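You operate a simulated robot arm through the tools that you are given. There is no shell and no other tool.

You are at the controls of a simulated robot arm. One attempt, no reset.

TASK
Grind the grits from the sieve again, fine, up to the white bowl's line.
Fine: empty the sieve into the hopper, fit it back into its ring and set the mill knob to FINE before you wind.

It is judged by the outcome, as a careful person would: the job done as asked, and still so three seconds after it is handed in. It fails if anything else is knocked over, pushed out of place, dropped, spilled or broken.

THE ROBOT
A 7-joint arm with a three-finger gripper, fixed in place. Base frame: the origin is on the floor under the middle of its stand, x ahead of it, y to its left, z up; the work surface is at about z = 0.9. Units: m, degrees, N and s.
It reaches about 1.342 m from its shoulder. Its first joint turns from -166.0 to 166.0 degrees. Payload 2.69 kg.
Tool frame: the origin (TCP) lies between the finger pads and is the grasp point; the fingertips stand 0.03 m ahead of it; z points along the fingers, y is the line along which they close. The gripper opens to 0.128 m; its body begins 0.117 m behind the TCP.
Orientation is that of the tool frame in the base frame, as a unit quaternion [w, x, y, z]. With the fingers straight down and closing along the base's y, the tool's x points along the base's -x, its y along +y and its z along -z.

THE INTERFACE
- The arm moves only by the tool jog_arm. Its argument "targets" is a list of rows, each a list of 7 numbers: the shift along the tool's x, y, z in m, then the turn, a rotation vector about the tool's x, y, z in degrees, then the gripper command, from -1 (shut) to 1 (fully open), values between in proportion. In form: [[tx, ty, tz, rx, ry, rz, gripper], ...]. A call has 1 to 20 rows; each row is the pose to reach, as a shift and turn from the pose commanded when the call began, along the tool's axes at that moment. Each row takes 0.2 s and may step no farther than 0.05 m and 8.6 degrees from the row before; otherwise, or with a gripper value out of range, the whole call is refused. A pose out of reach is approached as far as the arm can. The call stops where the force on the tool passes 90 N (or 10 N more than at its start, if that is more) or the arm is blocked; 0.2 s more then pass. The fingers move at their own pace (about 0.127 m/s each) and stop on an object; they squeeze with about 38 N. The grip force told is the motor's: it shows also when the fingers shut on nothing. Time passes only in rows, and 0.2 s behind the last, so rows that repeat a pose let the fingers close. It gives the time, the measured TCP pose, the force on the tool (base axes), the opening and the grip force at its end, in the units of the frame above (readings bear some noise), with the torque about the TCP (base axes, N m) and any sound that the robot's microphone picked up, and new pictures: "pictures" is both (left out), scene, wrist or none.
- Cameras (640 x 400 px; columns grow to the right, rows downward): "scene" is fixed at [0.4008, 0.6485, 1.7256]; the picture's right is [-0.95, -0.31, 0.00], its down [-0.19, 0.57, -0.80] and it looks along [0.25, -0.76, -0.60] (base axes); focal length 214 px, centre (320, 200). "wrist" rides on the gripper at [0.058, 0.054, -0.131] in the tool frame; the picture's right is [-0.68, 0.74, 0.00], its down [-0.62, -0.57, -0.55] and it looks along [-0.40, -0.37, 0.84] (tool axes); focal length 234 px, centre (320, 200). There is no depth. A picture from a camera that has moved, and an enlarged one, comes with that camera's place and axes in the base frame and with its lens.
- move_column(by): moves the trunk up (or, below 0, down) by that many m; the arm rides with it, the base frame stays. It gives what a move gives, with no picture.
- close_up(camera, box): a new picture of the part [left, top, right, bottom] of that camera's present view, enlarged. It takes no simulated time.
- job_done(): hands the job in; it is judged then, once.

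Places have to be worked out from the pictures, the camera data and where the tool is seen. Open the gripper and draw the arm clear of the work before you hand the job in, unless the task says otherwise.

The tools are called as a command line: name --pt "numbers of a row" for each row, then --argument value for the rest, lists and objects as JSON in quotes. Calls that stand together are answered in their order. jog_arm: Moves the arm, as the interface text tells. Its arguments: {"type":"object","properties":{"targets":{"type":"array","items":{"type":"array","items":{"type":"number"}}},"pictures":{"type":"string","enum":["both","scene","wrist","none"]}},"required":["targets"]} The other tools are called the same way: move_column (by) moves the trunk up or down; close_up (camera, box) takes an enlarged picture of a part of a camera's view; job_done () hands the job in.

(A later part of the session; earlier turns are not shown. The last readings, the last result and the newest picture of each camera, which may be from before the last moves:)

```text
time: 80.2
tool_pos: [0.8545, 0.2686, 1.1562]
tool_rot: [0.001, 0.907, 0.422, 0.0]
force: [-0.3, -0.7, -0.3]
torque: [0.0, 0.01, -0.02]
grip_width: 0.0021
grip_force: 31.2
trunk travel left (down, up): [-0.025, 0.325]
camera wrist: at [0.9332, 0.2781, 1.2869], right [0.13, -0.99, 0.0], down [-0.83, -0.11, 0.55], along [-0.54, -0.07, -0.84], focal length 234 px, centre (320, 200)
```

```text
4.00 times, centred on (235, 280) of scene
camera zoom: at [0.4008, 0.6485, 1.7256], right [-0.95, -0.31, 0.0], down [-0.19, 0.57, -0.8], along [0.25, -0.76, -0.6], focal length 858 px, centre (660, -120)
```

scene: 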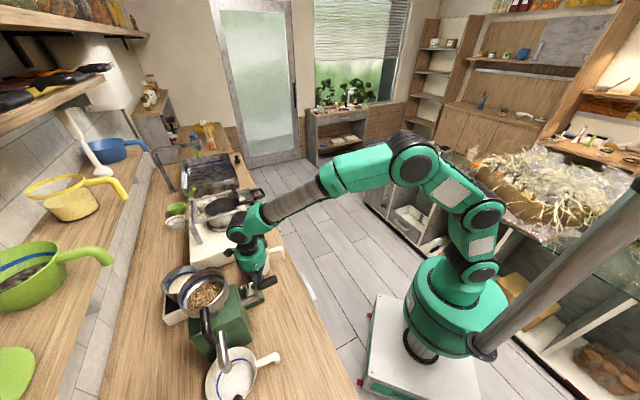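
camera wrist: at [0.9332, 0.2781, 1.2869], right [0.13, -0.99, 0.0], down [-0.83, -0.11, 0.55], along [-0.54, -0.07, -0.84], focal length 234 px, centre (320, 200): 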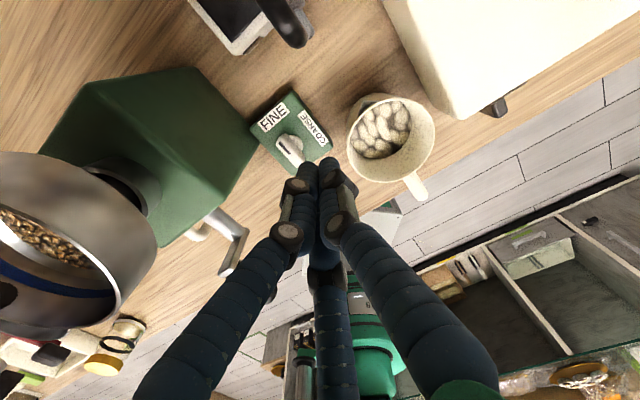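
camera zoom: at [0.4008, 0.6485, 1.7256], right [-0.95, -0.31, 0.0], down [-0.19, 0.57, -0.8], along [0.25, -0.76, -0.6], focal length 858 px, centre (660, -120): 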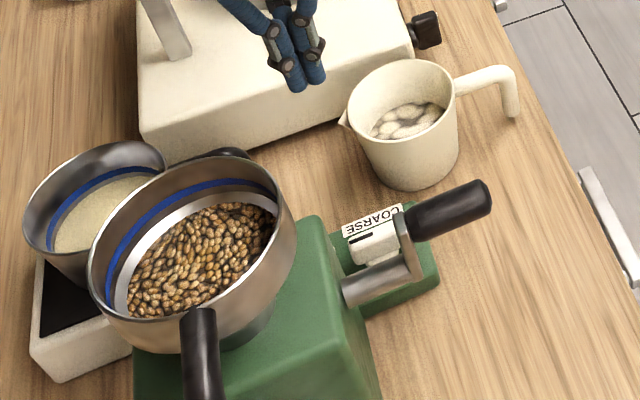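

The knob pointer is turned to FINE and its box has not moved. Next I survey the crank: I rise and move so that it appears in the upper part of the wrist view.

jog_arm --pt "0 0 -0.048 0 0 0 -1" --pt "0 0 -0.096 0 0 0 -1" --pt "-0.004 -0.01 -0.14 0 0 0 -1" --pt "-0.02 -0.05 -0.144 0 0 0 -1" --pt "-0.036 -0.09 -0.144 0 0 0 -1" --pt "-0.052 -0.13 -0.144 0 0 0 -1" --pt "-0.068 -0.17 -0.144 0 0 0 -1" --pt "-0.084 -0.21 -0.144 0 0 0 -1" --pictures "both"

close_up --camera "wrist" --box '[220, 20, 420, 180]'

close_up --camera "scene" --box '[210, 260, 290, 330]'

```text
time: 82.0
tool_pos: [0.6372, 0.3398, 1.3035]
tool_rot: [0.0, 0.906, 0.423, 0.001]
force: [0.1, 0.1, 0.7]
torque: [0.06, 0.06, 0.01]
grip_width: 0.002
grip_force: 31.7
trunk travel left (down, up): [-0.025, 0.325]
camera wrist: at [0.7158, 0.3499, 1.4352], right [0.13, -0.99, 0.0], down [-0.83, -0.11, 0.55], along [-0.54, -0.07, -0.84], focal length 234 px, centre (320, 200)
```

scene: 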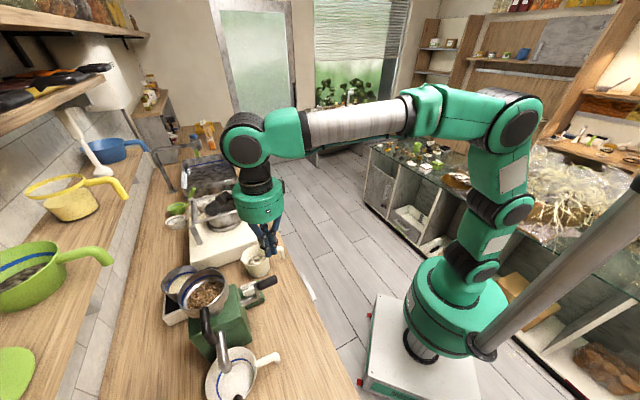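
wrist: 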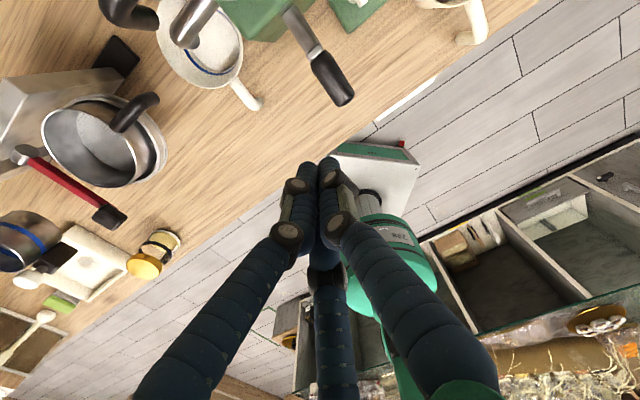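

```text
2.50 times, centred on (320, 100) of wrist
camera zoom: at [0.7158, 0.3499, 1.4352], right [0.13, -0.99, 0.0], down [-0.83, -0.11, 0.55], along [-0.54, -0.07, -0.84], focal length 585 px, centre (320, 450)
```

zoom: 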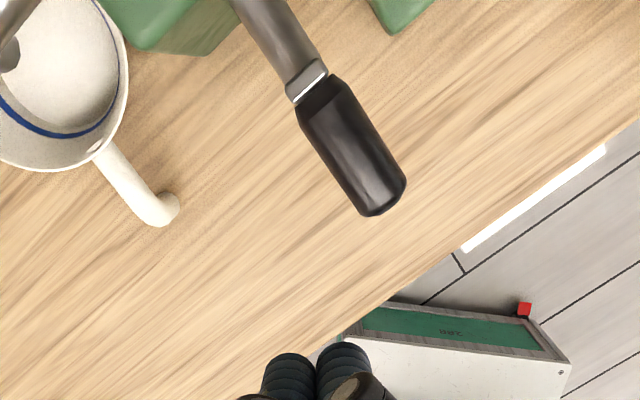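

```text
5.71 times, centred on (250, 295) of scene
camera zoom: at [0.4008, 0.6485, 1.7256], right [-0.95, -0.31, 0.0], down [-0.19, 0.57, -0.8], along [0.25, -0.76, -0.6], focal length 1226 px, centre (720, -343)
```

zoom: 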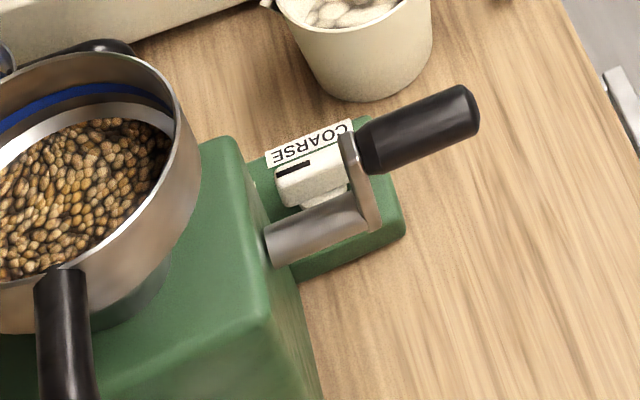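

The crank stands with its grip straight up: shaft axis at c 0.25, z 1.052, grip at z 1.10 from d 0.688 to 0.746 (radius about 0.048 m). I will grip the end of the handle from above with two fingers on its sides and one on its end face, so I first yaw the hand to that orientation.

jog_arm --pt "0 0 0 0 0 -8.5 -1" --pt "0 0 0 0 0 -17 -1" --pt "0 0 0 0 0 -25.5 -1" --pt "0 0 0 0 0 -34 -1" --pt "0 0 0 0 0 -42.5 -1" --pt "0 0 0 0 0 -51 -1" --pt "0 0 0 0 0 -59.5 -1" --pt "0 0 0 0 0 -68 -1" --pt "0 0 0 0 0 -76.5 -1" --pt "0 0 0 0 0 -85 -1" --pt "0 0 0 0 0 -93.5 -1" --pt "0 0 0 0 0 -102 -1" --pt "0 0 0 0 0 -110.5 -1" --pt "0 0 0 0 0 -119 -1" --pt "0 0 0 0 0 -127.5 -1" --pt "0 0 0 0 0 -136 -1" --pt "0 0 0 0 0 -144.5 -1" --pt "0 0 0 0 0 -153 -1" --pt "0 0 0 0 0 -161.5 -1" --pt "0 0 0 0 0 -170 -1" --pictures "none"

jog_arm --pt "0 0 0 0 0 -8.5 -1" --pt "0 0 0 0 0 -17 -1" --pt "0 0 0 0 0 -25.5 -1" --pt "0 0 0 0 0 -34 -1" --pt "0 0 0 0 0 -42.5 -1" --pt "0 0 0 0 0 -51 -1" --pt "0 0 0 0 0 -59.5 -1" --pt "0 0 0 0 0 -68 -1" --pt "0 0 0 0 0 -76.5 -1" --pt "0 0 0 0 0 -85 -1" --pt "0 0 0 0 0 -90 -0.5" --pt "0 0 0 0 0 -95 0.1" --pt "0 0 0 0 0 -95 0.1" --pictures "both"

```text
time: 86.2
tool_pos: [0.6383, 0.3381, 1.2993]
tool_rot: [0.0, -0.342, 0.94, -0.001]
force: [0.0, -0.4, 0.3]
torque: [0.04, -0.03, 0.02]
grip_width: 0.0022
grip_force: 31.6
trunk travel left (down, up): [-0.025, 0.325]
```

```text
time: 89.0
tool_pos: [0.6387, 0.339, 1.3001]
tool_rot: [0.001, 0.924, -0.383, 0.001]
force: [0.1, 0.2, 0.4]
torque: [0.03, -0.01, -0.02]
grip_width: 0.0705
grip_force: 0.1
trunk travel left (down, up): [-0.025, 0.325]
camera wrist: at [0.643, 0.2588, 1.4321], right [-1.0, -0.04, 0.0], down [-0.04, 0.84, 0.55], along [-0.02, 0.55, -0.84], focal length 234 px, centre (320, 200)
```

scene: 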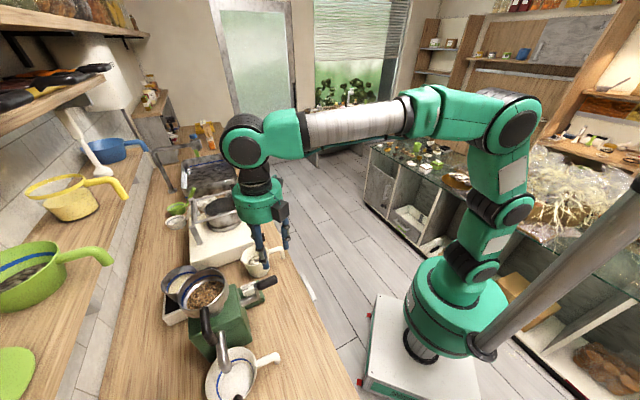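
wrist: 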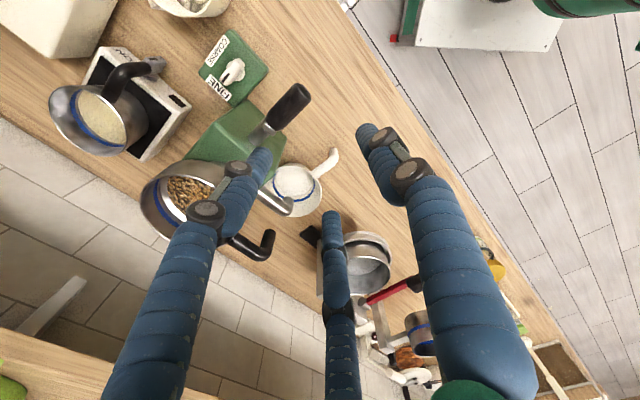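

The view from this side shows the crank handle, knob (pointer at FINE) and bowl. I enlarge the crank for accurate localisation.

close_up --camera "wrist" --box '[200, 20, 360, 150]'

close_up --camera "wrist" --box '[240, 120, 360, 220]'

```text
3.08 times, centred on (280, 85) of wrist
camera zoom: at [0.643, 0.2588, 1.4321], right [-1.0, -0.04, 0.0], down [-0.04, 0.84, 0.55], along [-0.02, 0.55, -0.84], focal length 720 px, centre (443, 554)
```

zoom: 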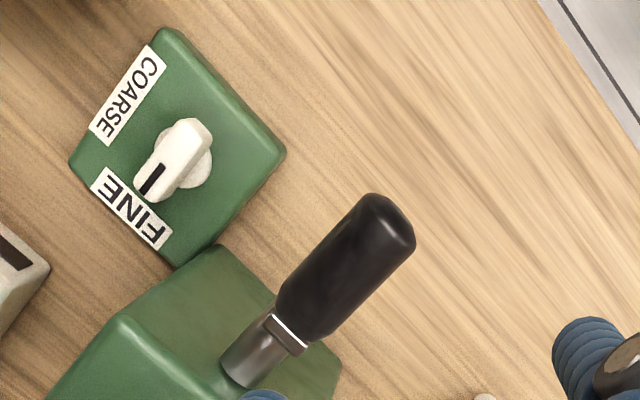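

```text
4.00 times, centred on (300, 170) of wrist
camera zoom: at [0.643, 0.2588, 1.4321], right [-1.0, -0.04, 0.0], down [-0.04, 0.84, 0.55], along [-0.02, 0.55, -0.84], focal length 937 px, centre (400, 320)
```

zoom: 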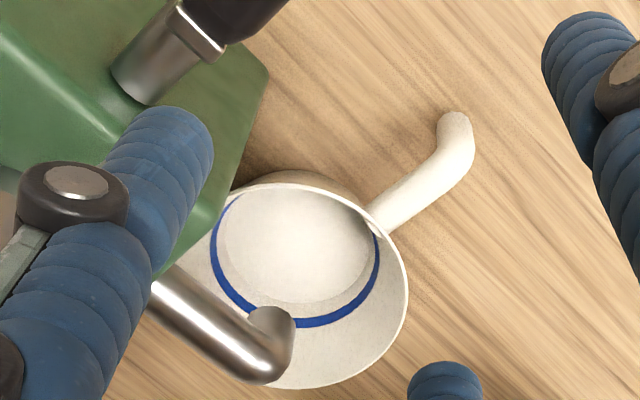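

The handle axis is at c 0.251, z 1.097, from d 0.686 (end) to 0.748. I move above its end and descend with the fingers open around it.

jog_arm --pt "0.02 -0.005 0.0 0 0 0 0.1" --pt "0.0393 -0.0097 0.03 0 0 0 0.1" --pt "0.0393 -0.0097 0.075 0 0 0 0.1" --pt "0.0393 -0.0097 0.12 0 0 0 0.1" --pt "0.0393 -0.0097 0.16 0 0 0 0.1" --pt "0.0393 -0.0097 0.16 0 0 0 0.1" --pictures "both"

close_up --camera "wrist" --box '[200, 80, 440, 260]'

```text
time: 90.4
tool_pos: [0.674, 0.3171, 1.1402]
tool_rot: [0.0, 0.923, -0.384, 0.001]
force: [0.3, 0.6, -0.3]
torque: [-0.01, 0.06, 0.01]
grip_width: 0.0702
grip_force: 0.1
trunk travel left (down, up): [-0.025, 0.325]
camera wrist: at [0.6765, 0.2377, 1.2708], right [-1.0, -0.04, 0.0], down [-0.04, 0.84, 0.55], along [-0.02, 0.55, -0.84], focal length 234 px, centre (320, 200)
```

scene: 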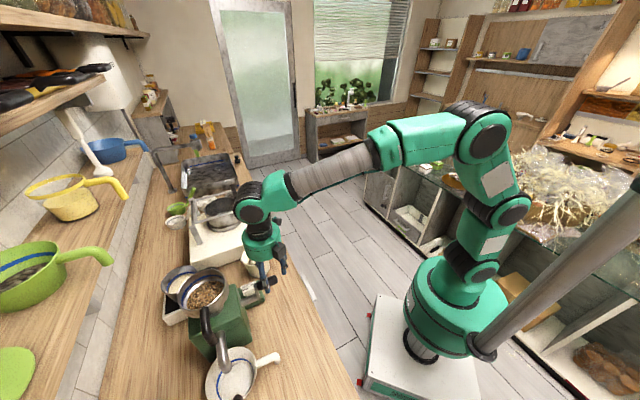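
wrist: 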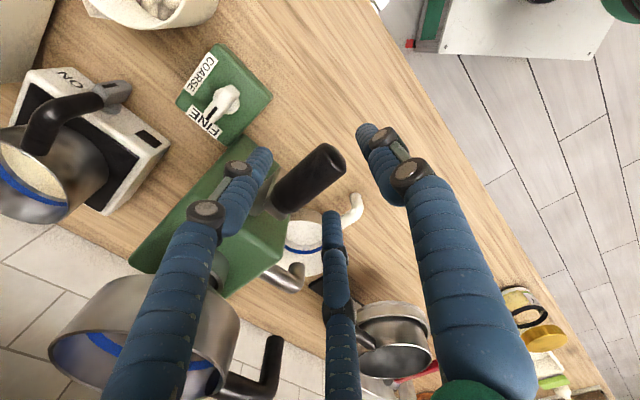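

```text
2.22 times, centred on (320, 170) of wrist
camera zoom: at [0.6765, 0.2377, 1.2708], right [-1.0, -0.04, 0.0], down [-0.04, 0.84, 0.55], along [-0.02, 0.55, -0.84], focal length 520 px, centre (320, 267)
```

zoom: 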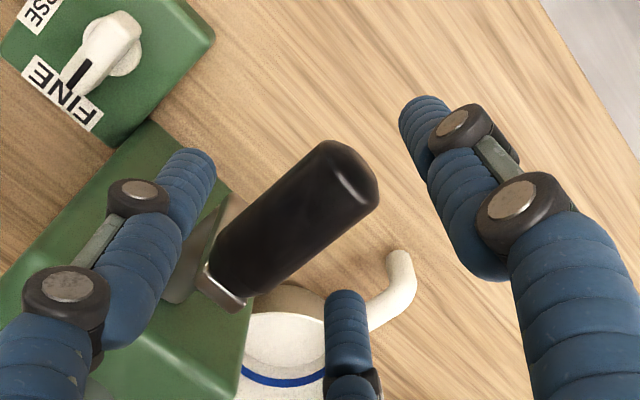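

The handle lies between the two side fingers with the third beyond its end, as planned. I descend 45 mm so the fingers surround it and close the grip.

jog_arm --pt "-0.003 0 0.025 0 0 0 0.1" --pt "-0.003 0 0.046 0 0 0 0.1" --pt "-0.003 0 0.046 0 0 0 -0.2" --pt "-0.003 0 0.046 0 0 0 -0.5" --pt "-0.003 0 0.046 0 0 0 -0.7" --pt "-0.003 0 0.046 0 0 0 -0.7" --pictures "wrist"

close_up --camera "wrist" --box '[200, 80, 440, 260]'

```text
time: 91.8
tool_pos: [0.6727, 0.3174, 1.0941]
tool_rot: [0.0, 0.924, -0.383, 0.002]
force: [-12.0, -7.9, -0.2]
torque: [0.24, -0.17, 0.06]
grip_width: 0.0341
grip_force: 44.8
trunk travel left (down, up): [-0.025, 0.325]
camera wrist: at [0.6756, 0.2385, 1.226], right [-1.0, -0.04, 0.0], down [-0.03, 0.84, 0.55], along [-0.02, 0.55, -0.84], focal length 234 px, centre (320, 200)
```

wrist: 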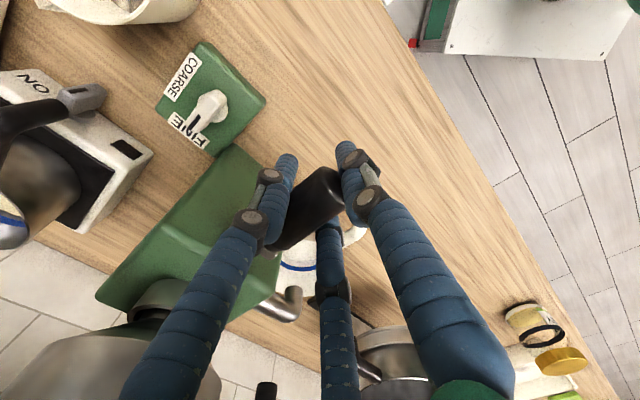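

```text
2.22 times, centred on (320, 170) of wrist
camera zoom: at [0.6756, 0.2385, 1.226], right [-1.0, -0.04, 0.0], down [-0.03, 0.84, 0.55], along [-0.02, 0.55, -0.84], focal length 520 px, centre (320, 267)
```

zoom: 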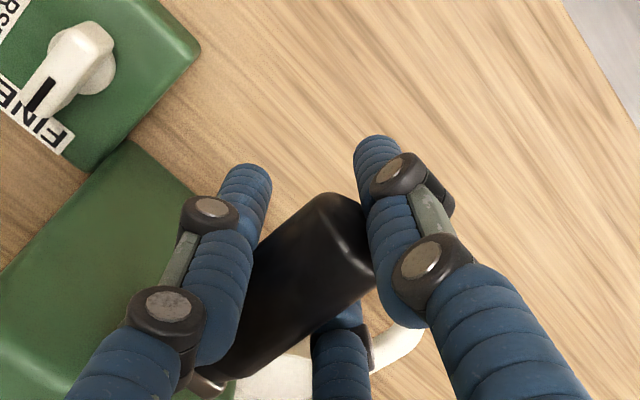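

The handle is gripped (34 mm width); a 14 N reaction along the handle shows the end finger pushing on the end face. I shift 4 mm outward and ease the squeeze slightly.

jog_arm --pt "0 0.004 0 0 0 0 -0.6" --pt "0 0.004 0 0 0 0 -0.6" --pictures "none"

```text
time: 92.4
tool_pos: [0.6715, 0.3184, 1.0942]
tool_rot: [0.0, 0.924, -0.383, 0.0]
force: [18.2, 14.7, -8.8]
torque: [0.21, -0.31, -0.03]
grip_width: 0.0343
grip_force: 45.0
trunk travel left (down, up): [-0.025, 0.325]
```

The grip is firm (static friction along the handle), so I take back most of that shift and try the first 30 degrees of a clockwise turn, watching forces and sound.

jog_arm --pt "0.004 -0.0025 0.0002 0 0 0 -0.6" --pt "0.008 -0.0025 0.0007 0 0 0 -0.6" --pt "0.0119 -0.0025 0.0016 0 0 0 -0.6" --pt "0.0157 -0.0025 0.0028 0 0 0 -0.6" --pt "0.0194 -0.0025 0.0043 0 0 0 -0.6" --pt "0.023 -0.0025 0.0062 0 0 0 -0.6" --pictures "scene"

```text
time: 93.8
tool_pos: [0.6869, 0.3012, 1.0883]
tool_rot: [0.001, 0.924, -0.383, 0.001]
force: [-1.8, -0.7, -0.1]
torque: [0.06, 0.06, -0.02]
grip_width: 0.0354
grip_force: 6.3
trunk travel left (down, up): [-0.025, 0.325]
```

scene: 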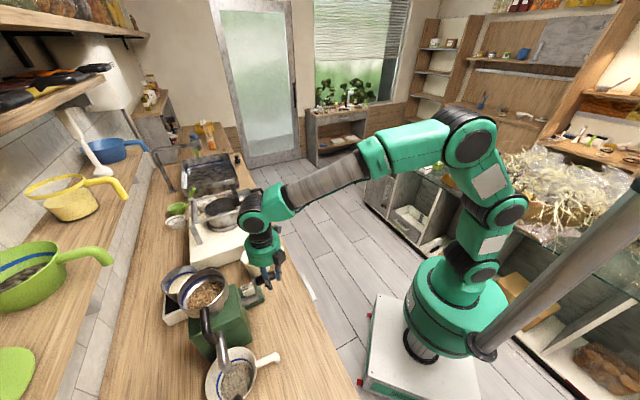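

Forces are low and the handle moved; the white bowl seems to look different now. I enlarge the bowl and crank before going on.

close_up --camera "scene" --box '[180, 250, 290, 400]'

close_up --camera "wrist" --box '[180, 60, 440, 300]'

```text
2.67 times, centred on (235, 325) of scene
camera zoom: at [0.4008, 0.6485, 1.7256], right [-0.95, -0.31, 0.0], down [-0.19, 0.57, -0.8], along [0.25, -0.76, -0.6], focal length 572 px, centre (547, -133)
```

zoom: 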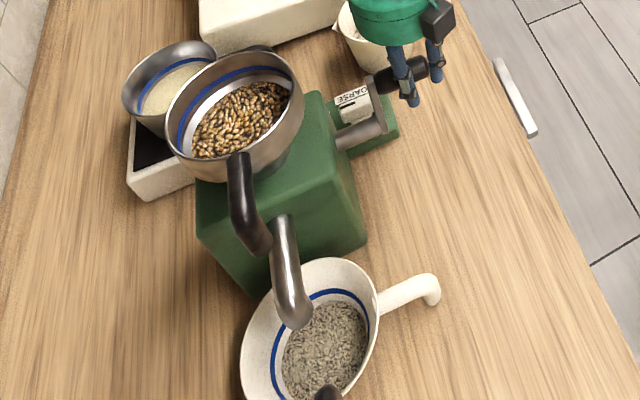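

```text
1.67 times, centred on (310, 180) of wrist
camera zoom: at [0.6909, 0.222, 1.2197], right [-1.0, -0.04, 0.0], down [-0.04, 0.84, 0.55], along [-0.02, 0.55, -0.84], focal length 390 px, centre (337, 233)
```

zoom: 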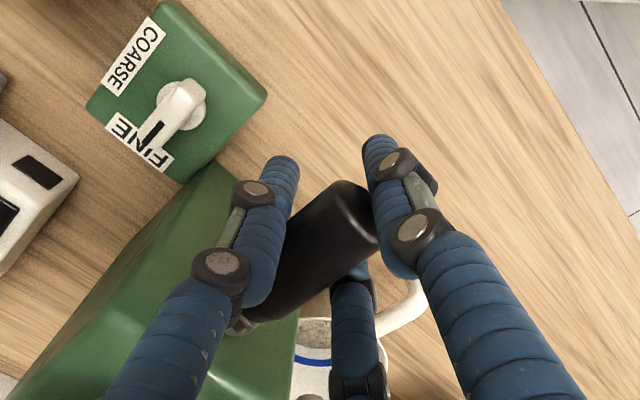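

Meal is already coming: the bowl's bottom is covered, with the surface still below the blue line. I turn another 30 degrees gently and check the level again.

jog_arm --pt "0.004 0 0.0026 0 0 0 -0.8" --pt "0.0078 0 0.0057 0 0 0 -0.8" --pt "0.0112 0 0.0091 0 0 0 -0.8" --pt "0.0142 0 0.0128 0 0 0 -0.8" --pt "0.0168 0 0.0168 0 0 0 -0.8" --pictures "none"

close_up --camera "scene" --box '[180, 250, 290, 400]'

close_up --camera "wrist" --box '[180, 60, 440, 300]'

```text
time: 95.0
tool_pos: [0.6972, 0.2905, 1.072]
tool_rot: [0.0, 0.924, -0.383, 0.001]
force: [-16.6, 6.9, -2.9]
torque: [0.56, -0.27, 0.26]
grip_width: 0.034
grip_force: 44.9
trunk travel left (down, up): [-0.025, 0.325]
```

```text
2.67 times, centred on (235, 325) of scene
camera zoom: at [0.4008, 0.6485, 1.7256], right [-0.95, -0.31, 0.0], down [-0.19, 0.57, -0.8], along [0.25, -0.76, -0.6], focal length 572 px, centre (547, -133)
```

zoom: 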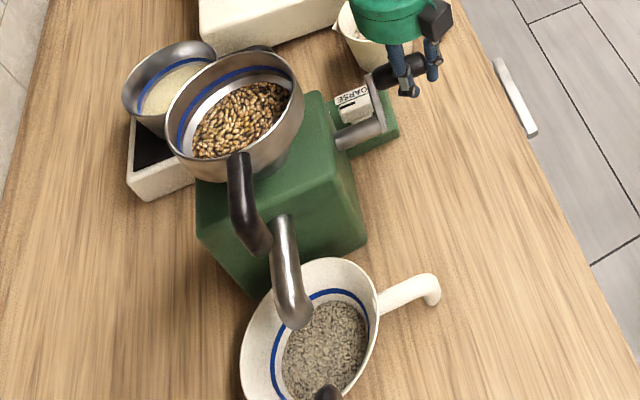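

```text
1.67 times, centred on (310, 180) of wrist
camera zoom: at [0.701, 0.211, 1.2038], right [-1.0, -0.04, 0.0], down [-0.04, 0.84, 0.55], along [-0.02, 0.55, -0.84], focal length 390 px, centre (337, 233)
```

zoom: 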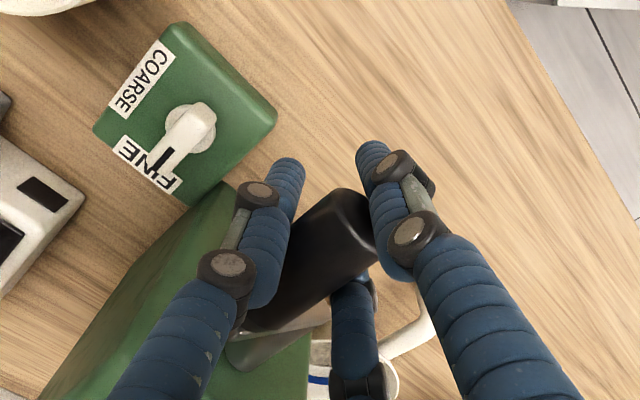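

The crank follows and the level rises slowly. I continue to 120 degrees (the downward part), then check.

jog_arm --pt "0.0034 0 0.0073 0 0 0 -0.8" --pt "0.0055 0 0.015 0 0 0 -0.8" --pt "0.0062 0 0.023 0 0 0 -0.8" --pt "0.0055 0 0.031 0 0 0 -0.8" --pt "0.0034 0 0.0387 0 0 0 -0.8" --pt "0.0 0 0.046 0 0 0 -0.8" --pictures "none"

close_up --camera "scene" --box '[180, 250, 290, 400]'

close_up --camera "wrist" --box '[180, 60, 440, 300]'

```text
time: 96.4
tool_pos: [0.7007, 0.2868, 1.0237]
tool_rot: [0.0, 0.924, -0.383, 0.0]
force: [19.4, -39.4, -5.0]
torque: [0.91, 0.52, -0.96]
grip_width: 0.0415
grip_force: 14.5
trunk travel left (down, up): [-0.025, 0.325]
```

```text
2.67 times, centred on (235, 325) of scene
camera zoom: at [0.4008, 0.6485, 1.7256], right [-0.95, -0.31, 0.0], down [-0.19, 0.57, -0.8], along [0.25, -0.76, -0.6], focal length 572 px, centre (547, -133)
```

zoom: 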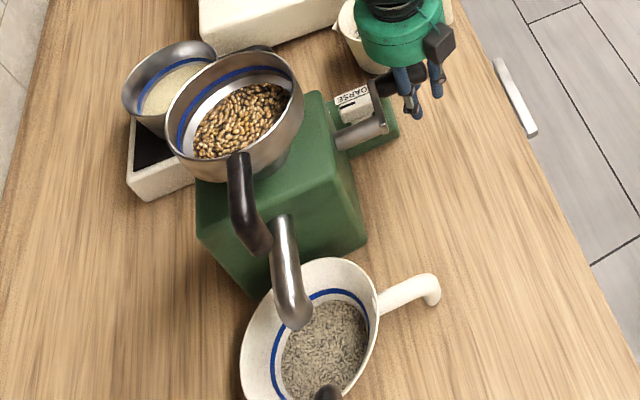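

```text
1.67 times, centred on (310, 180) of wrist
camera zoom: at [0.7042, 0.2073, 1.1554], right [-1.0, -0.04, 0.0], down [-0.03, 0.84, 0.55], along [-0.02, 0.55, -0.84], focal length 390 px, centre (337, 233)
```

zoom: 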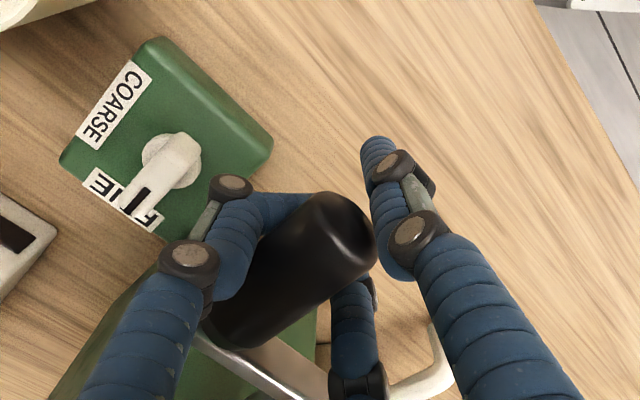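

The vertical push made the handle slide up between the fingers (41 N sideways), so friction alone is not enough there. I back the hand up to where the handle is and check the bowl level closely.

jog_arm --pt "0.0015 0 -0.008 0 0 0 -0.8" --pt "0.003 0 -0.016 0 0 0 -0.6" --pt "0.004 0 -0.024 0 0 0 -0.4" --pt "0.0045 0 -0.03 0 0 0 -0.2" --pictures "none"

close_up --camera "scene" --box '[195, 335, 275, 400]'

close_up --camera "wrist" --box '[180, 60, 440, 300]'

```text
time: 97.4
tool_pos: [0.7032, 0.2865, 1.0559]
tool_rot: [0.0, 0.924, -0.383, 0.001]
force: [-1.1, 0.3, -0.5]
torque: [0.0, 0.01, -0.02]
grip_width: 0.0537
grip_force: 0.1
trunk travel left (down, up): [-0.025, 0.325]
```

```text
6.15 times, centred on (235, 368) of scene
camera zoom: at [0.4008, 0.6485, 1.7256], right [-0.95, -0.31, 0.0], down [-0.19, 0.57, -0.8], along [0.25, -0.76, -0.6], focal length 1320 px, centre (843, -831)
```

zoom: 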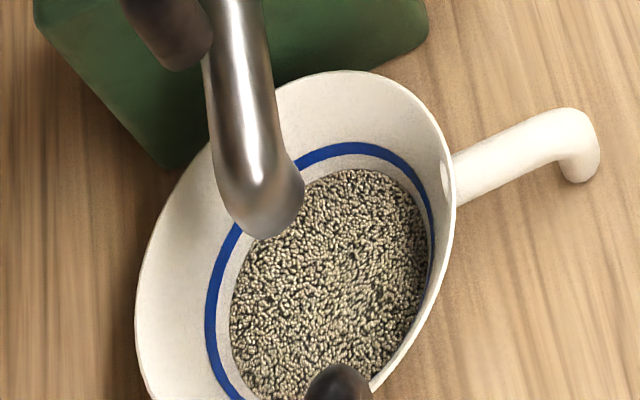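

```text
1.67 times, centred on (310, 180) of wrist
camera zoom: at [0.7062, 0.2066, 1.1869], right [-1.0, -0.04, 0.0], down [-0.04, 0.84, 0.55], along [-0.02, 0.55, -0.84], focal length 390 px, centre (337, 233)
```

zoom: 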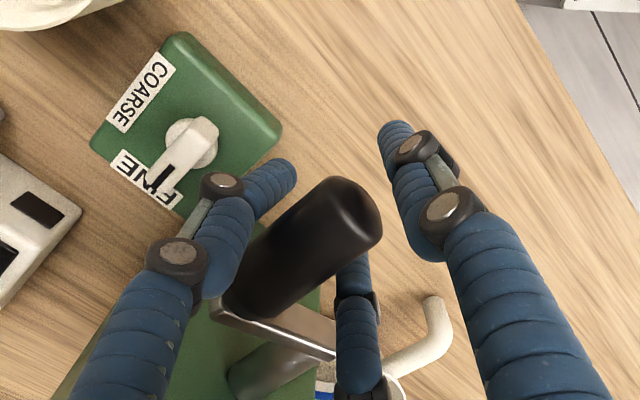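

The bowl's level is already close below the blue line after about 62 degrees of turning, so only a little more is needed. I open, lift clear of the handle, and will push the handle down from above with closed fingertips in small steps.

jog_arm --pt "0 0 -0.02 0 0 0 0.1" --pt "0 0 -0.05 0 0 0 0.1" --pt "0 0 -0.09 0 0 0 0" --pt "0 -0.006 -0.1 0 0 0 -0.6" --pt "0 -0.012 -0.1 0 0 0 -1" --pt "0 -0.015 -0.1 0 0 0 -1" --pictures "both"

close_up --camera "scene" --box '[210, 260, 290, 330]'

close_up --camera "wrist" --box '[200, 80, 440, 260]'

```text
time: 98.8
tool_pos: [0.7137, 0.2982, 1.1552]
tool_rot: [0.001, 0.923, -0.384, 0.0]
force: [0.2, 0.3, -0.3]
torque: [0.02, -0.01, 0.01]
grip_width: 0.0023
grip_force: 31.3
trunk travel left (down, up): [-0.025, 0.325]
camera wrist: at [0.7166, 0.2184, 1.2868], right [-1.0, -0.04, 0.0], down [-0.04, 0.84, 0.55], along [-0.02, 0.55, -0.84], focal length 234 px, centre (320, 200)
```

scene: 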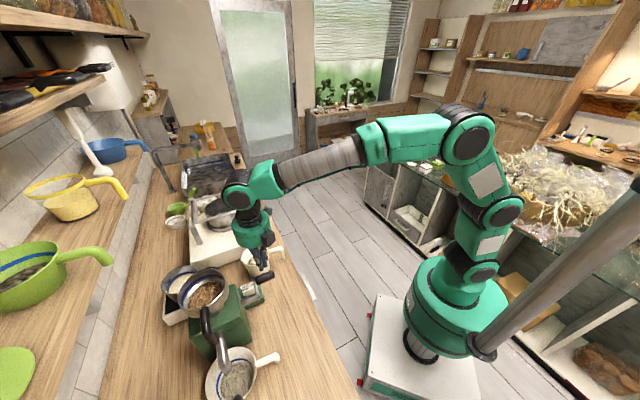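
wrist: 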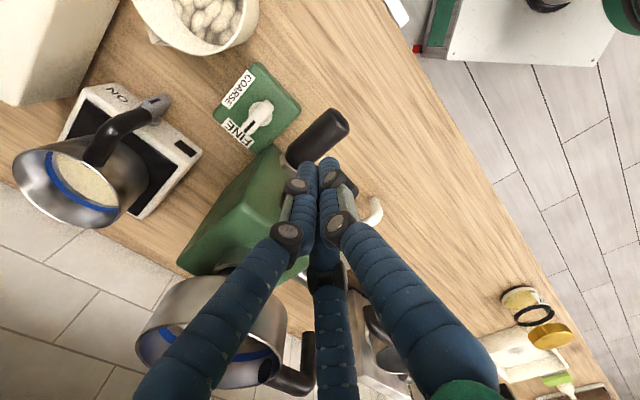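

```text
5.71 times, centred on (250, 295) of scene
camera zoom: at [0.4008, 0.6485, 1.7256], right [-0.95, -0.31, 0.0], down [-0.19, 0.57, -0.8], along [0.25, -0.76, -0.6], focal length 1226 px, centre (720, -343)
```

zoom: 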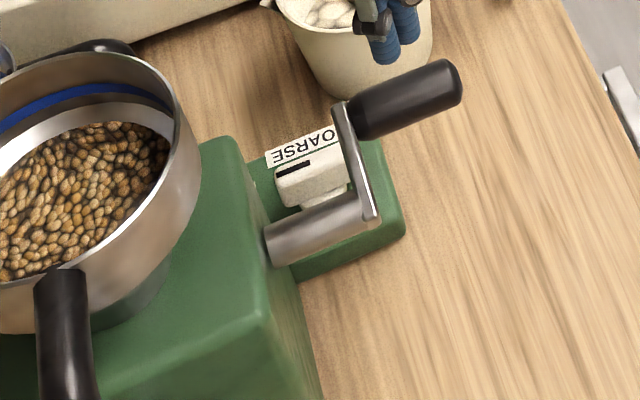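

```text
2.22 times, centred on (320, 170) of wrist
camera zoom: at [0.7166, 0.2184, 1.2868], right [-1.0, -0.04, 0.0], down [-0.04, 0.84, 0.55], along [-0.02, 0.55, -0.84], focal length 520 px, centre (320, 267)
```

zoom: 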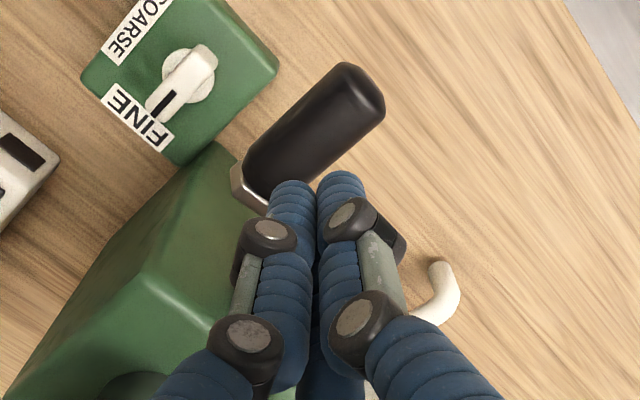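

The crank now stands at about 77 degrees (handle near c 0.298, z 1.062). I check the bowl once more before pushing on.

close_up --camera "scene" --box '[195, 335, 275, 400]'

```text
6.15 times, centred on (235, 368) of scene
camera zoom: at [0.4008, 0.6485, 1.7256], right [-0.95, -0.31, 0.0], down [-0.19, 0.57, -0.8], along [0.25, -0.76, -0.6], focal length 1320 px, centre (843, -831)
```

zoom: 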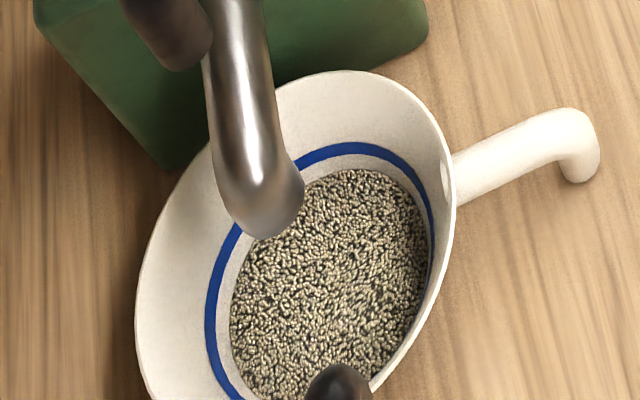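

About 10 mm of wall remains between meal and line. I lower the closed fingertips onto the handle and push it down a few millimetres.

jog_arm --pt "0.004 0 0.02 0 0 0 -1" --pt "0.004 0 0.04 0 0 0 -1" --pt "0.004 0 0.05 0 0 0 -1" --pt "0.004 0 0.056 0 0 0 -1" --pt "0.004 0 0.06 0 0 0 -1" --pictures "none"

close_up --camera "scene" --box '[195, 335, 275, 400]'

close_up --camera "scene" --box '[210, 260, 290, 330]'

```text
time: 100.0
tool_pos: [0.7157, 0.2947, 1.0947]
tool_rot: [0.001, 0.923, -0.384, 0.0]
force: [0.1, 0.6, -0.4]
torque: [-0.02, 0.02, 0.03]
grip_width: 0.002
grip_force: 31.9
trunk travel left (down, up): [-0.025, 0.325]
```

```text
6.15 times, centred on (235, 368) of scene
camera zoom: at [0.4008, 0.6485, 1.7256], right [-0.95, -0.31, 0.0], down [-0.19, 0.57, -0.8], along [0.25, -0.76, -0.6], focal length 1320 px, centre (843, -831)
```

zoom: 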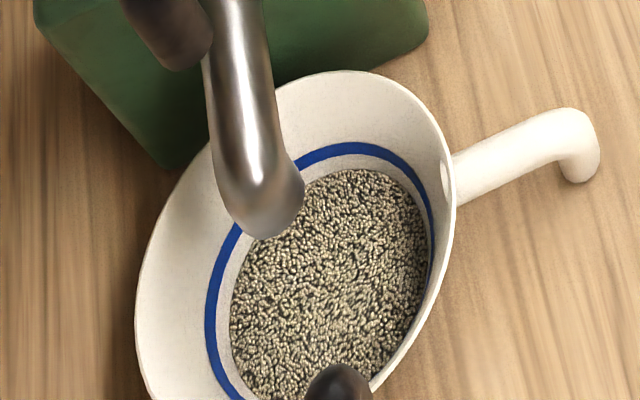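

```text
5.71 times, centred on (250, 295) of scene
camera zoom: at [0.4008, 0.6485, 1.7256], right [-0.95, -0.31, 0.0], down [-0.19, 0.57, -0.8], along [0.25, -0.76, -0.6], focal length 1226 px, centre (720, -343)
```

zoom: 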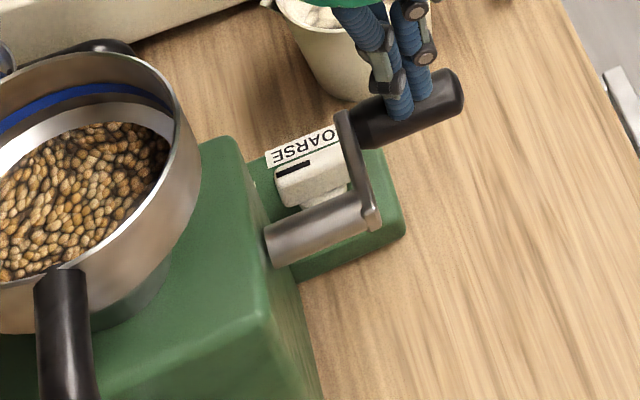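

The crank turns with almost no resistance when pushed. I continue pushing down along its circle to about 120 degrees and watch the bowl.

jog_arm --pt "0 0 0.0067 0 0 0 -1" --pt "-0.001 0 0.0117 0 0 0 -1" --pt "-0.002 0 0.0167 0 0 0 -1" --pt "-0.0035 0 0.02 0 0 0 -1" --pt "-0.005 0 0.0237 0 0 0 -1" --pt "-0.009 0 0.0297 0 0 0 -1" --pictures "none"

close_up --camera "scene" --box '[195, 335, 275, 400]'

close_up --camera "scene" --box '[210, 260, 290, 330]'

```text
time: 101.4
tool_pos: [0.71, 0.3021, 1.0658]
tool_rot: [0.001, 0.924, -0.383, 0.001]
force: [-0.1, -0.1, 0.2]
torque: [0.01, 0.01, 0.0]
grip_width: 0.002
grip_force: 31.8
trunk travel left (down, up): [-0.025, 0.325]
```

```text
6.15 times, centred on (235, 368) of scene
camera zoom: at [0.4008, 0.6485, 1.7256], right [-0.95, -0.31, 0.0], down [-0.19, 0.57, -0.8], along [0.25, -0.76, -0.6], focal length 1320 px, centre (843, -831)
```

zoom: 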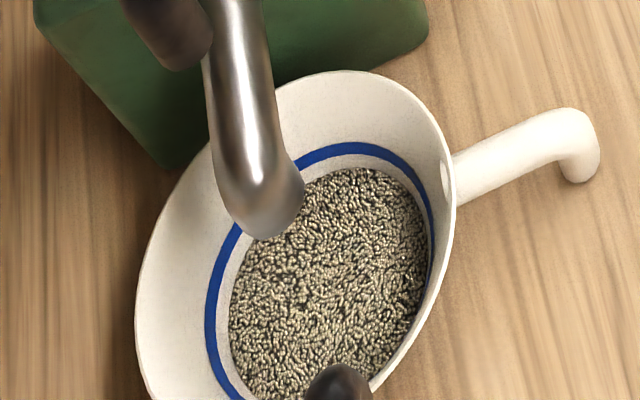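

```text
5.71 times, centred on (250, 295) of scene
camera zoom: at [0.4008, 0.6485, 1.7256], right [-0.95, -0.31, 0.0], down [-0.19, 0.57, -0.8], along [0.25, -0.76, -0.6], focal length 1226 px, centre (720, -343)
```

zoom: 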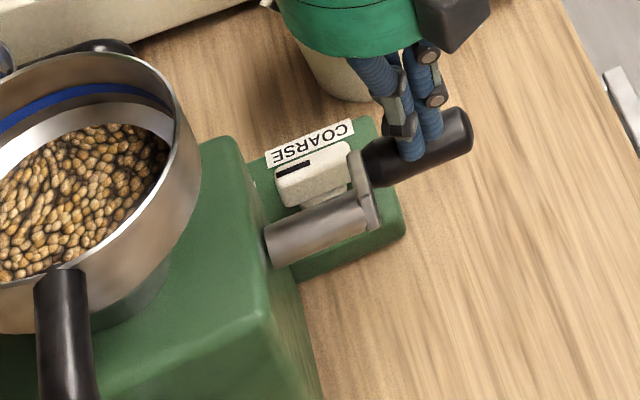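

The crank is now near 120 degrees and the meal keeps rising slowly toward the line. I move the closed fingertips to the right side of the handle and sweep it along the bottom of its circle to 180 degrees.

jog_arm --pt "0 0 -0.022 0 0 0 -1" --pt "0.02 0 -0.022 0 0 0 -1" --pt "0.042 0 -0.022 0 0 0 -1" --pt "0.042 0 0.015 0 0 0 -1" --pt "0.042 0 0.046 0 0 0 -1" --pt "0.032 0 0.046 0 0 0 -1" --pt "0.024 0 0.046 0 0 0 -1" --pt "0.016 0 0.046 0 0 0 -1" --pt "0.008 0 0.046 0 0 0 -1" --pt "0.0 0 0.046 0 0 0 -1" --pt "-0.007 0 0.046 0 0 0 -1" --pt "-0.0129 0 0.046 0 0 0 -1" --pictures "none"

close_up --camera "scene" --box '[195, 335, 275, 400]'

close_up --camera "scene" --box '[210, 260, 290, 330]'

close_up --camera "wrist" --box '[180, 60, 440, 300]'

```text
time: 104.0
tool_pos: [0.7016, 0.3114, 1.02]
tool_rot: [0.0, 0.923, -0.384, 0.001]
force: [0.5, 0.8, 0.4]
torque: [-0.02, 0.01, -0.01]
grip_width: 0.0025
grip_force: 31.6
trunk travel left (down, up): [-0.025, 0.325]
```

```text
6.15 times, centred on (235, 368) of scene
camera zoom: at [0.4008, 0.6485, 1.7256], right [-0.95, -0.31, 0.0], down [-0.19, 0.57, -0.8], along [0.25, -0.76, -0.6], focal length 1320 px, centre (843, -831)
```

zoom: 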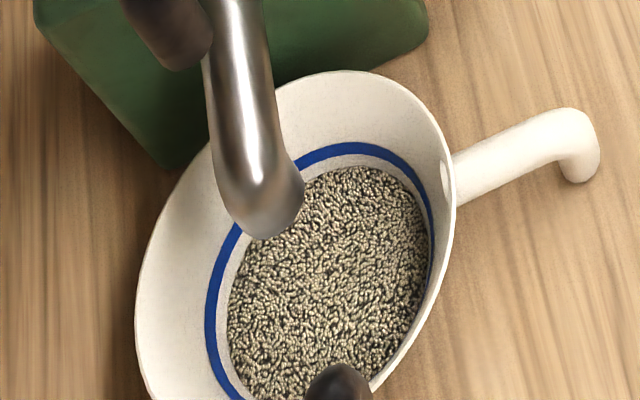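

```text
5.71 times, centred on (250, 295) of scene
camera zoom: at [0.4008, 0.6485, 1.7256], right [-0.95, -0.31, 0.0], down [-0.19, 0.57, -0.8], along [0.25, -0.76, -0.6], focal length 1226 px, centre (720, -343)
```

zoom: 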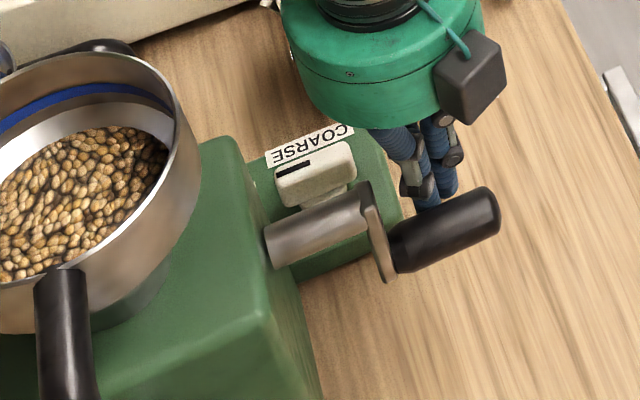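

```text
1.67 times, centred on (310, 180) of wrist
camera zoom: at [0.7046, 0.2314, 1.1517], right [-1.0, -0.04, 0.0], down [-0.04, 0.84, 0.55], along [-0.02, 0.55, -0.84], focal length 390 px, centre (337, 233)
```

zoom: 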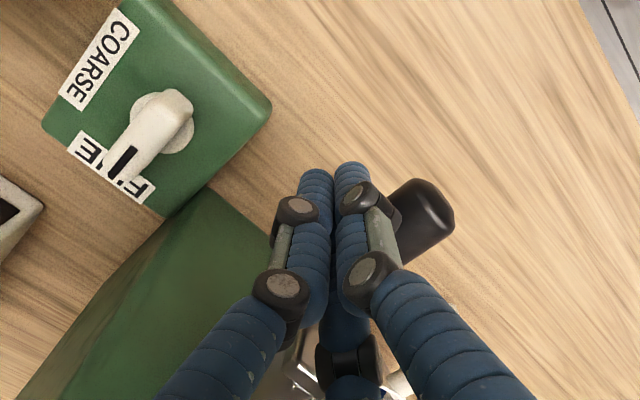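

The crank is at its lowest point (180 degrees) and the level has risen a bit more. I sweep on along the bottom to about 240 degrees.

jog_arm --pt "-0.007 0 0 0 0 0 -1" --pt "-0.014 0 0 0 0 0 -1" --pt "-0.021 0 0 0 0 0 -1" --pt "-0.028 0 0 0 0 0 -1" --pt "-0.035 0 0 0 0 0 -1" --pt "-0.042 0 0 0 0 0 -1" --pictures "none"

close_up --camera "scene" --box '[195, 335, 275, 400]'

close_up --camera "scene" --box '[210, 260, 290, 330]'

close_up --camera "wrist" --box '[180, 60, 440, 300]'

```text
time: 105.4
tool_pos: [0.6757, 0.3372, 1.0251]
tool_rot: [-0.004, 0.924, -0.383, 0.004]
force: [39.1, -33.9, 38.9]
torque: [0.78, 0.44, -0.4]
grip_width: 0.0022
grip_force: 31.9
trunk travel left (down, up): [-0.025, 0.325]
```

```text
6.15 times, centred on (235, 368) of scene
camera zoom: at [0.4008, 0.6485, 1.7256], right [-0.95, -0.31, 0.0], down [-0.19, 0.57, -0.8], along [0.25, -0.76, -0.6], focal length 1320 px, centre (843, -831)
```

zoom: 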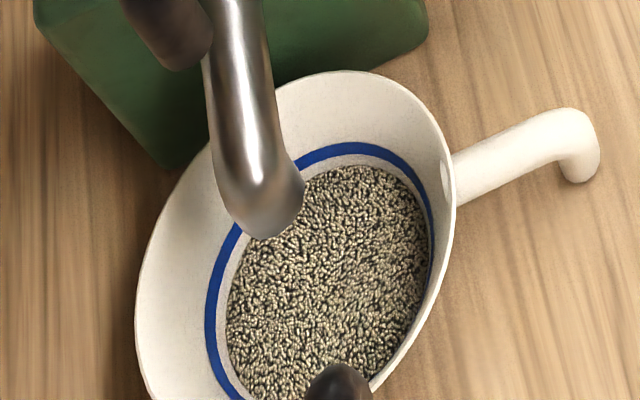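

```text
5.71 times, centred on (250, 295) of scene
camera zoom: at [0.4008, 0.6485, 1.7256], right [-0.95, -0.31, 0.0], down [-0.19, 0.57, -0.8], along [0.25, -0.76, -0.6], focal length 1226 px, centre (720, -343)
```

zoom: 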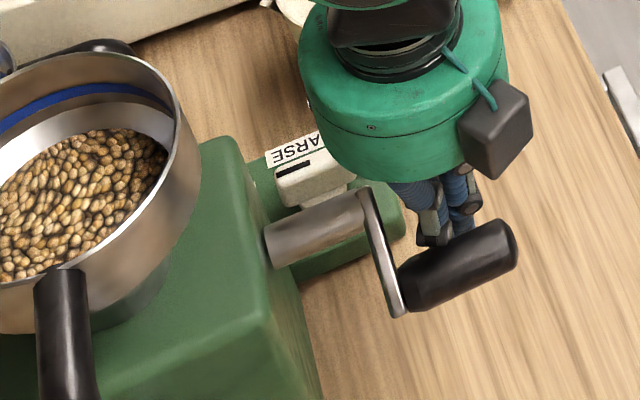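

```text
1.67 times, centred on (310, 180) of wrist
camera zoom: at [0.6767, 0.2567, 1.1562], right [-1.0, -0.04, -0.01], down [-0.04, 0.83, 0.55], along [-0.01, 0.55, -0.83], focal length 390 px, centre (337, 233)
```

zoom: 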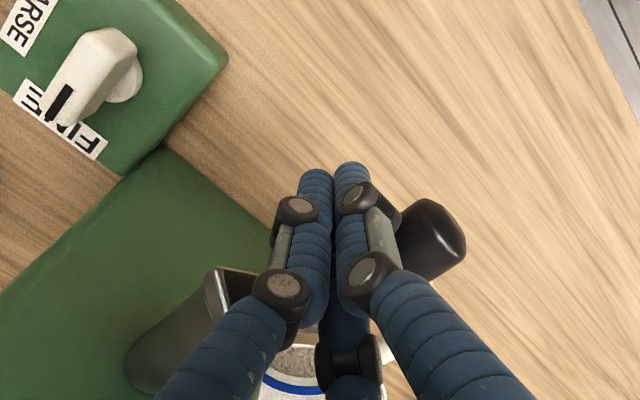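

A jam force appears (52 N sideways, 39 N up) because the rising handle meets the finger knuckles. I raise the hand with the handle and push on only slightly.

jog_arm --pt "0.003 0 -0.01 0 0 0 -1" --pt "0.003 0 -0.02 0 0 0 -1" --pt "0.0 0 -0.024 0 0 0 -1" --pt "-0.003 0 -0.028 0 0 0 -1" --pt "-0.005 0 -0.032 0 0 0 -1" --pictures "none"

close_up --camera "scene" --box '[195, 335, 275, 400]'

close_up --camera "scene" --box '[210, 260, 290, 330]'

```text
time: 106.6
tool_pos: [0.6685, 0.3373, 1.0484]
tool_rot: [0.002, 0.923, -0.384, -0.001]
force: [25.7, -59.8, -19.2]
torque: [0.43, 0.21, -0.02]
grip_width: 0.0017
grip_force: 31.0
trunk travel left (down, up): [-0.025, 0.325]
```

```text
6.15 times, centred on (235, 368) of scene
camera zoom: at [0.4008, 0.6485, 1.7256], right [-0.95, -0.31, 0.0], down [-0.19, 0.57, -0.8], along [0.25, -0.76, -0.6], focal length 1320 px, centre (843, -831)
```

zoom: 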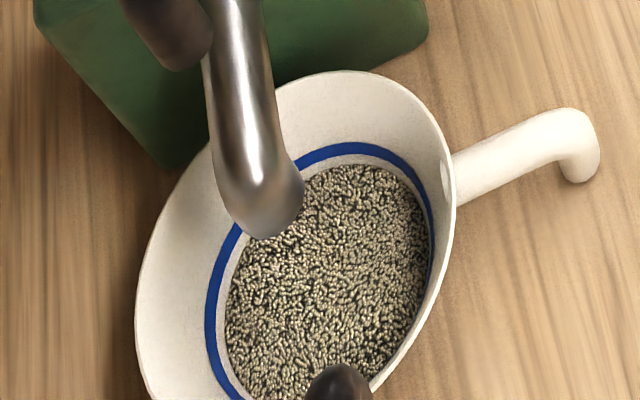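

```text
5.71 times, centred on (250, 295) of scene
camera zoom: at [0.4008, 0.6485, 1.7256], right [-0.95, -0.31, 0.0], down [-0.19, 0.57, -0.8], along [0.25, -0.76, -0.6], focal length 1226 px, centre (720, -343)
```

zoom: 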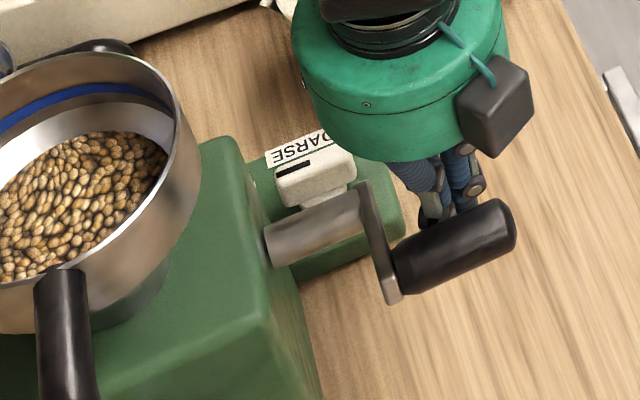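

The push is not turning the crank now; the fingertips seem to have climbed onto the handle. I look at the wrist view to see the contact.

close_up --camera "wrist" --box '[180, 60, 440, 300]'

close_up --camera "scene" --box '[180, 240, 300, 340]'

```text
1.67 times, centred on (310, 180) of wrist
camera zoom: at [0.6729, 0.2584, 1.1801], right [-1.0, -0.04, 0.0], down [-0.03, 0.84, 0.55], along [-0.03, 0.54, -0.84], focal length 390 px, centre (337, 233)
```

zoom: 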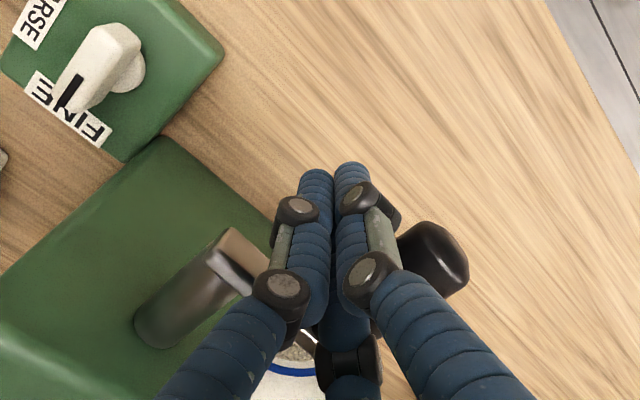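

```text
4.00 times, centred on (240, 290) of scene
camera zoom: at [0.4008, 0.6485, 1.7256], right [-0.95, -0.31, 0.0], down [-0.19, 0.57, -0.8], along [0.25, -0.76, -0.6], focal length 858 px, centre (640, -160)
```

zoom: 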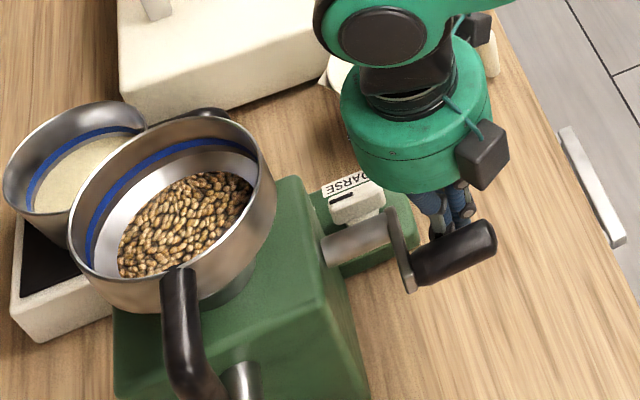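

The finger knuckles were pressing on the crank's hub because the hand was too deep toward the mill. I back out, shift 2 cm toward the robot, and push the handle again from its right side, rising along with it.

jog_arm --pt "0.012 0 -0.005 0 0 0 -1" --pt "0.022 0.004 -0.02 0 0 0 -1" --pt "0.035 0.012 -0.04 0 0 0 -1" --pt "0.035 0.02 -0.04 0 0 0 -1" --pt "0.035 0.02 -0.01 0 0 0 -1" --pt "0.035 0.02 0.025 0 0 0 -1" --pictures "none"

close_up --camera "wrist" --box '[180, 60, 440, 300]'

```text
time: 108.0
tool_pos: [0.6776, 0.3064, 1.0265]
tool_rot: [-0.001, 0.923, -0.384, 0.002]
force: [0.1, 0.1, -0.1]
torque: [-0.01, -0.02, -0.02]
grip_width: 0.0022
grip_force: 31.5
trunk travel left (down, up): [-0.025, 0.325]
```

```text
1.67 times, centred on (310, 180) of wrist
camera zoom: at [0.6801, 0.2264, 1.1571], right [-1.0, -0.04, 0.0], down [-0.04, 0.84, 0.55], along [-0.02, 0.55, -0.84], focal length 390 px, centre (337, 233)
```

zoom: 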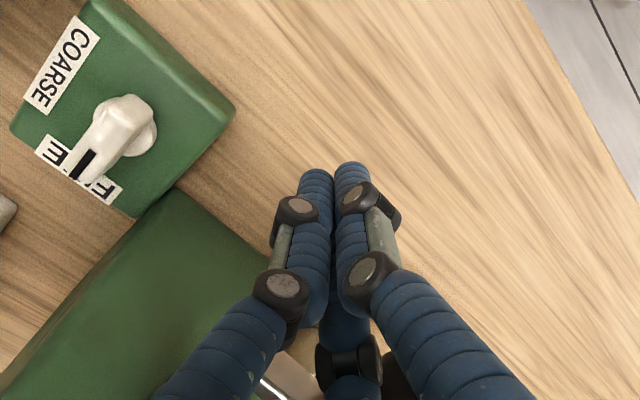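

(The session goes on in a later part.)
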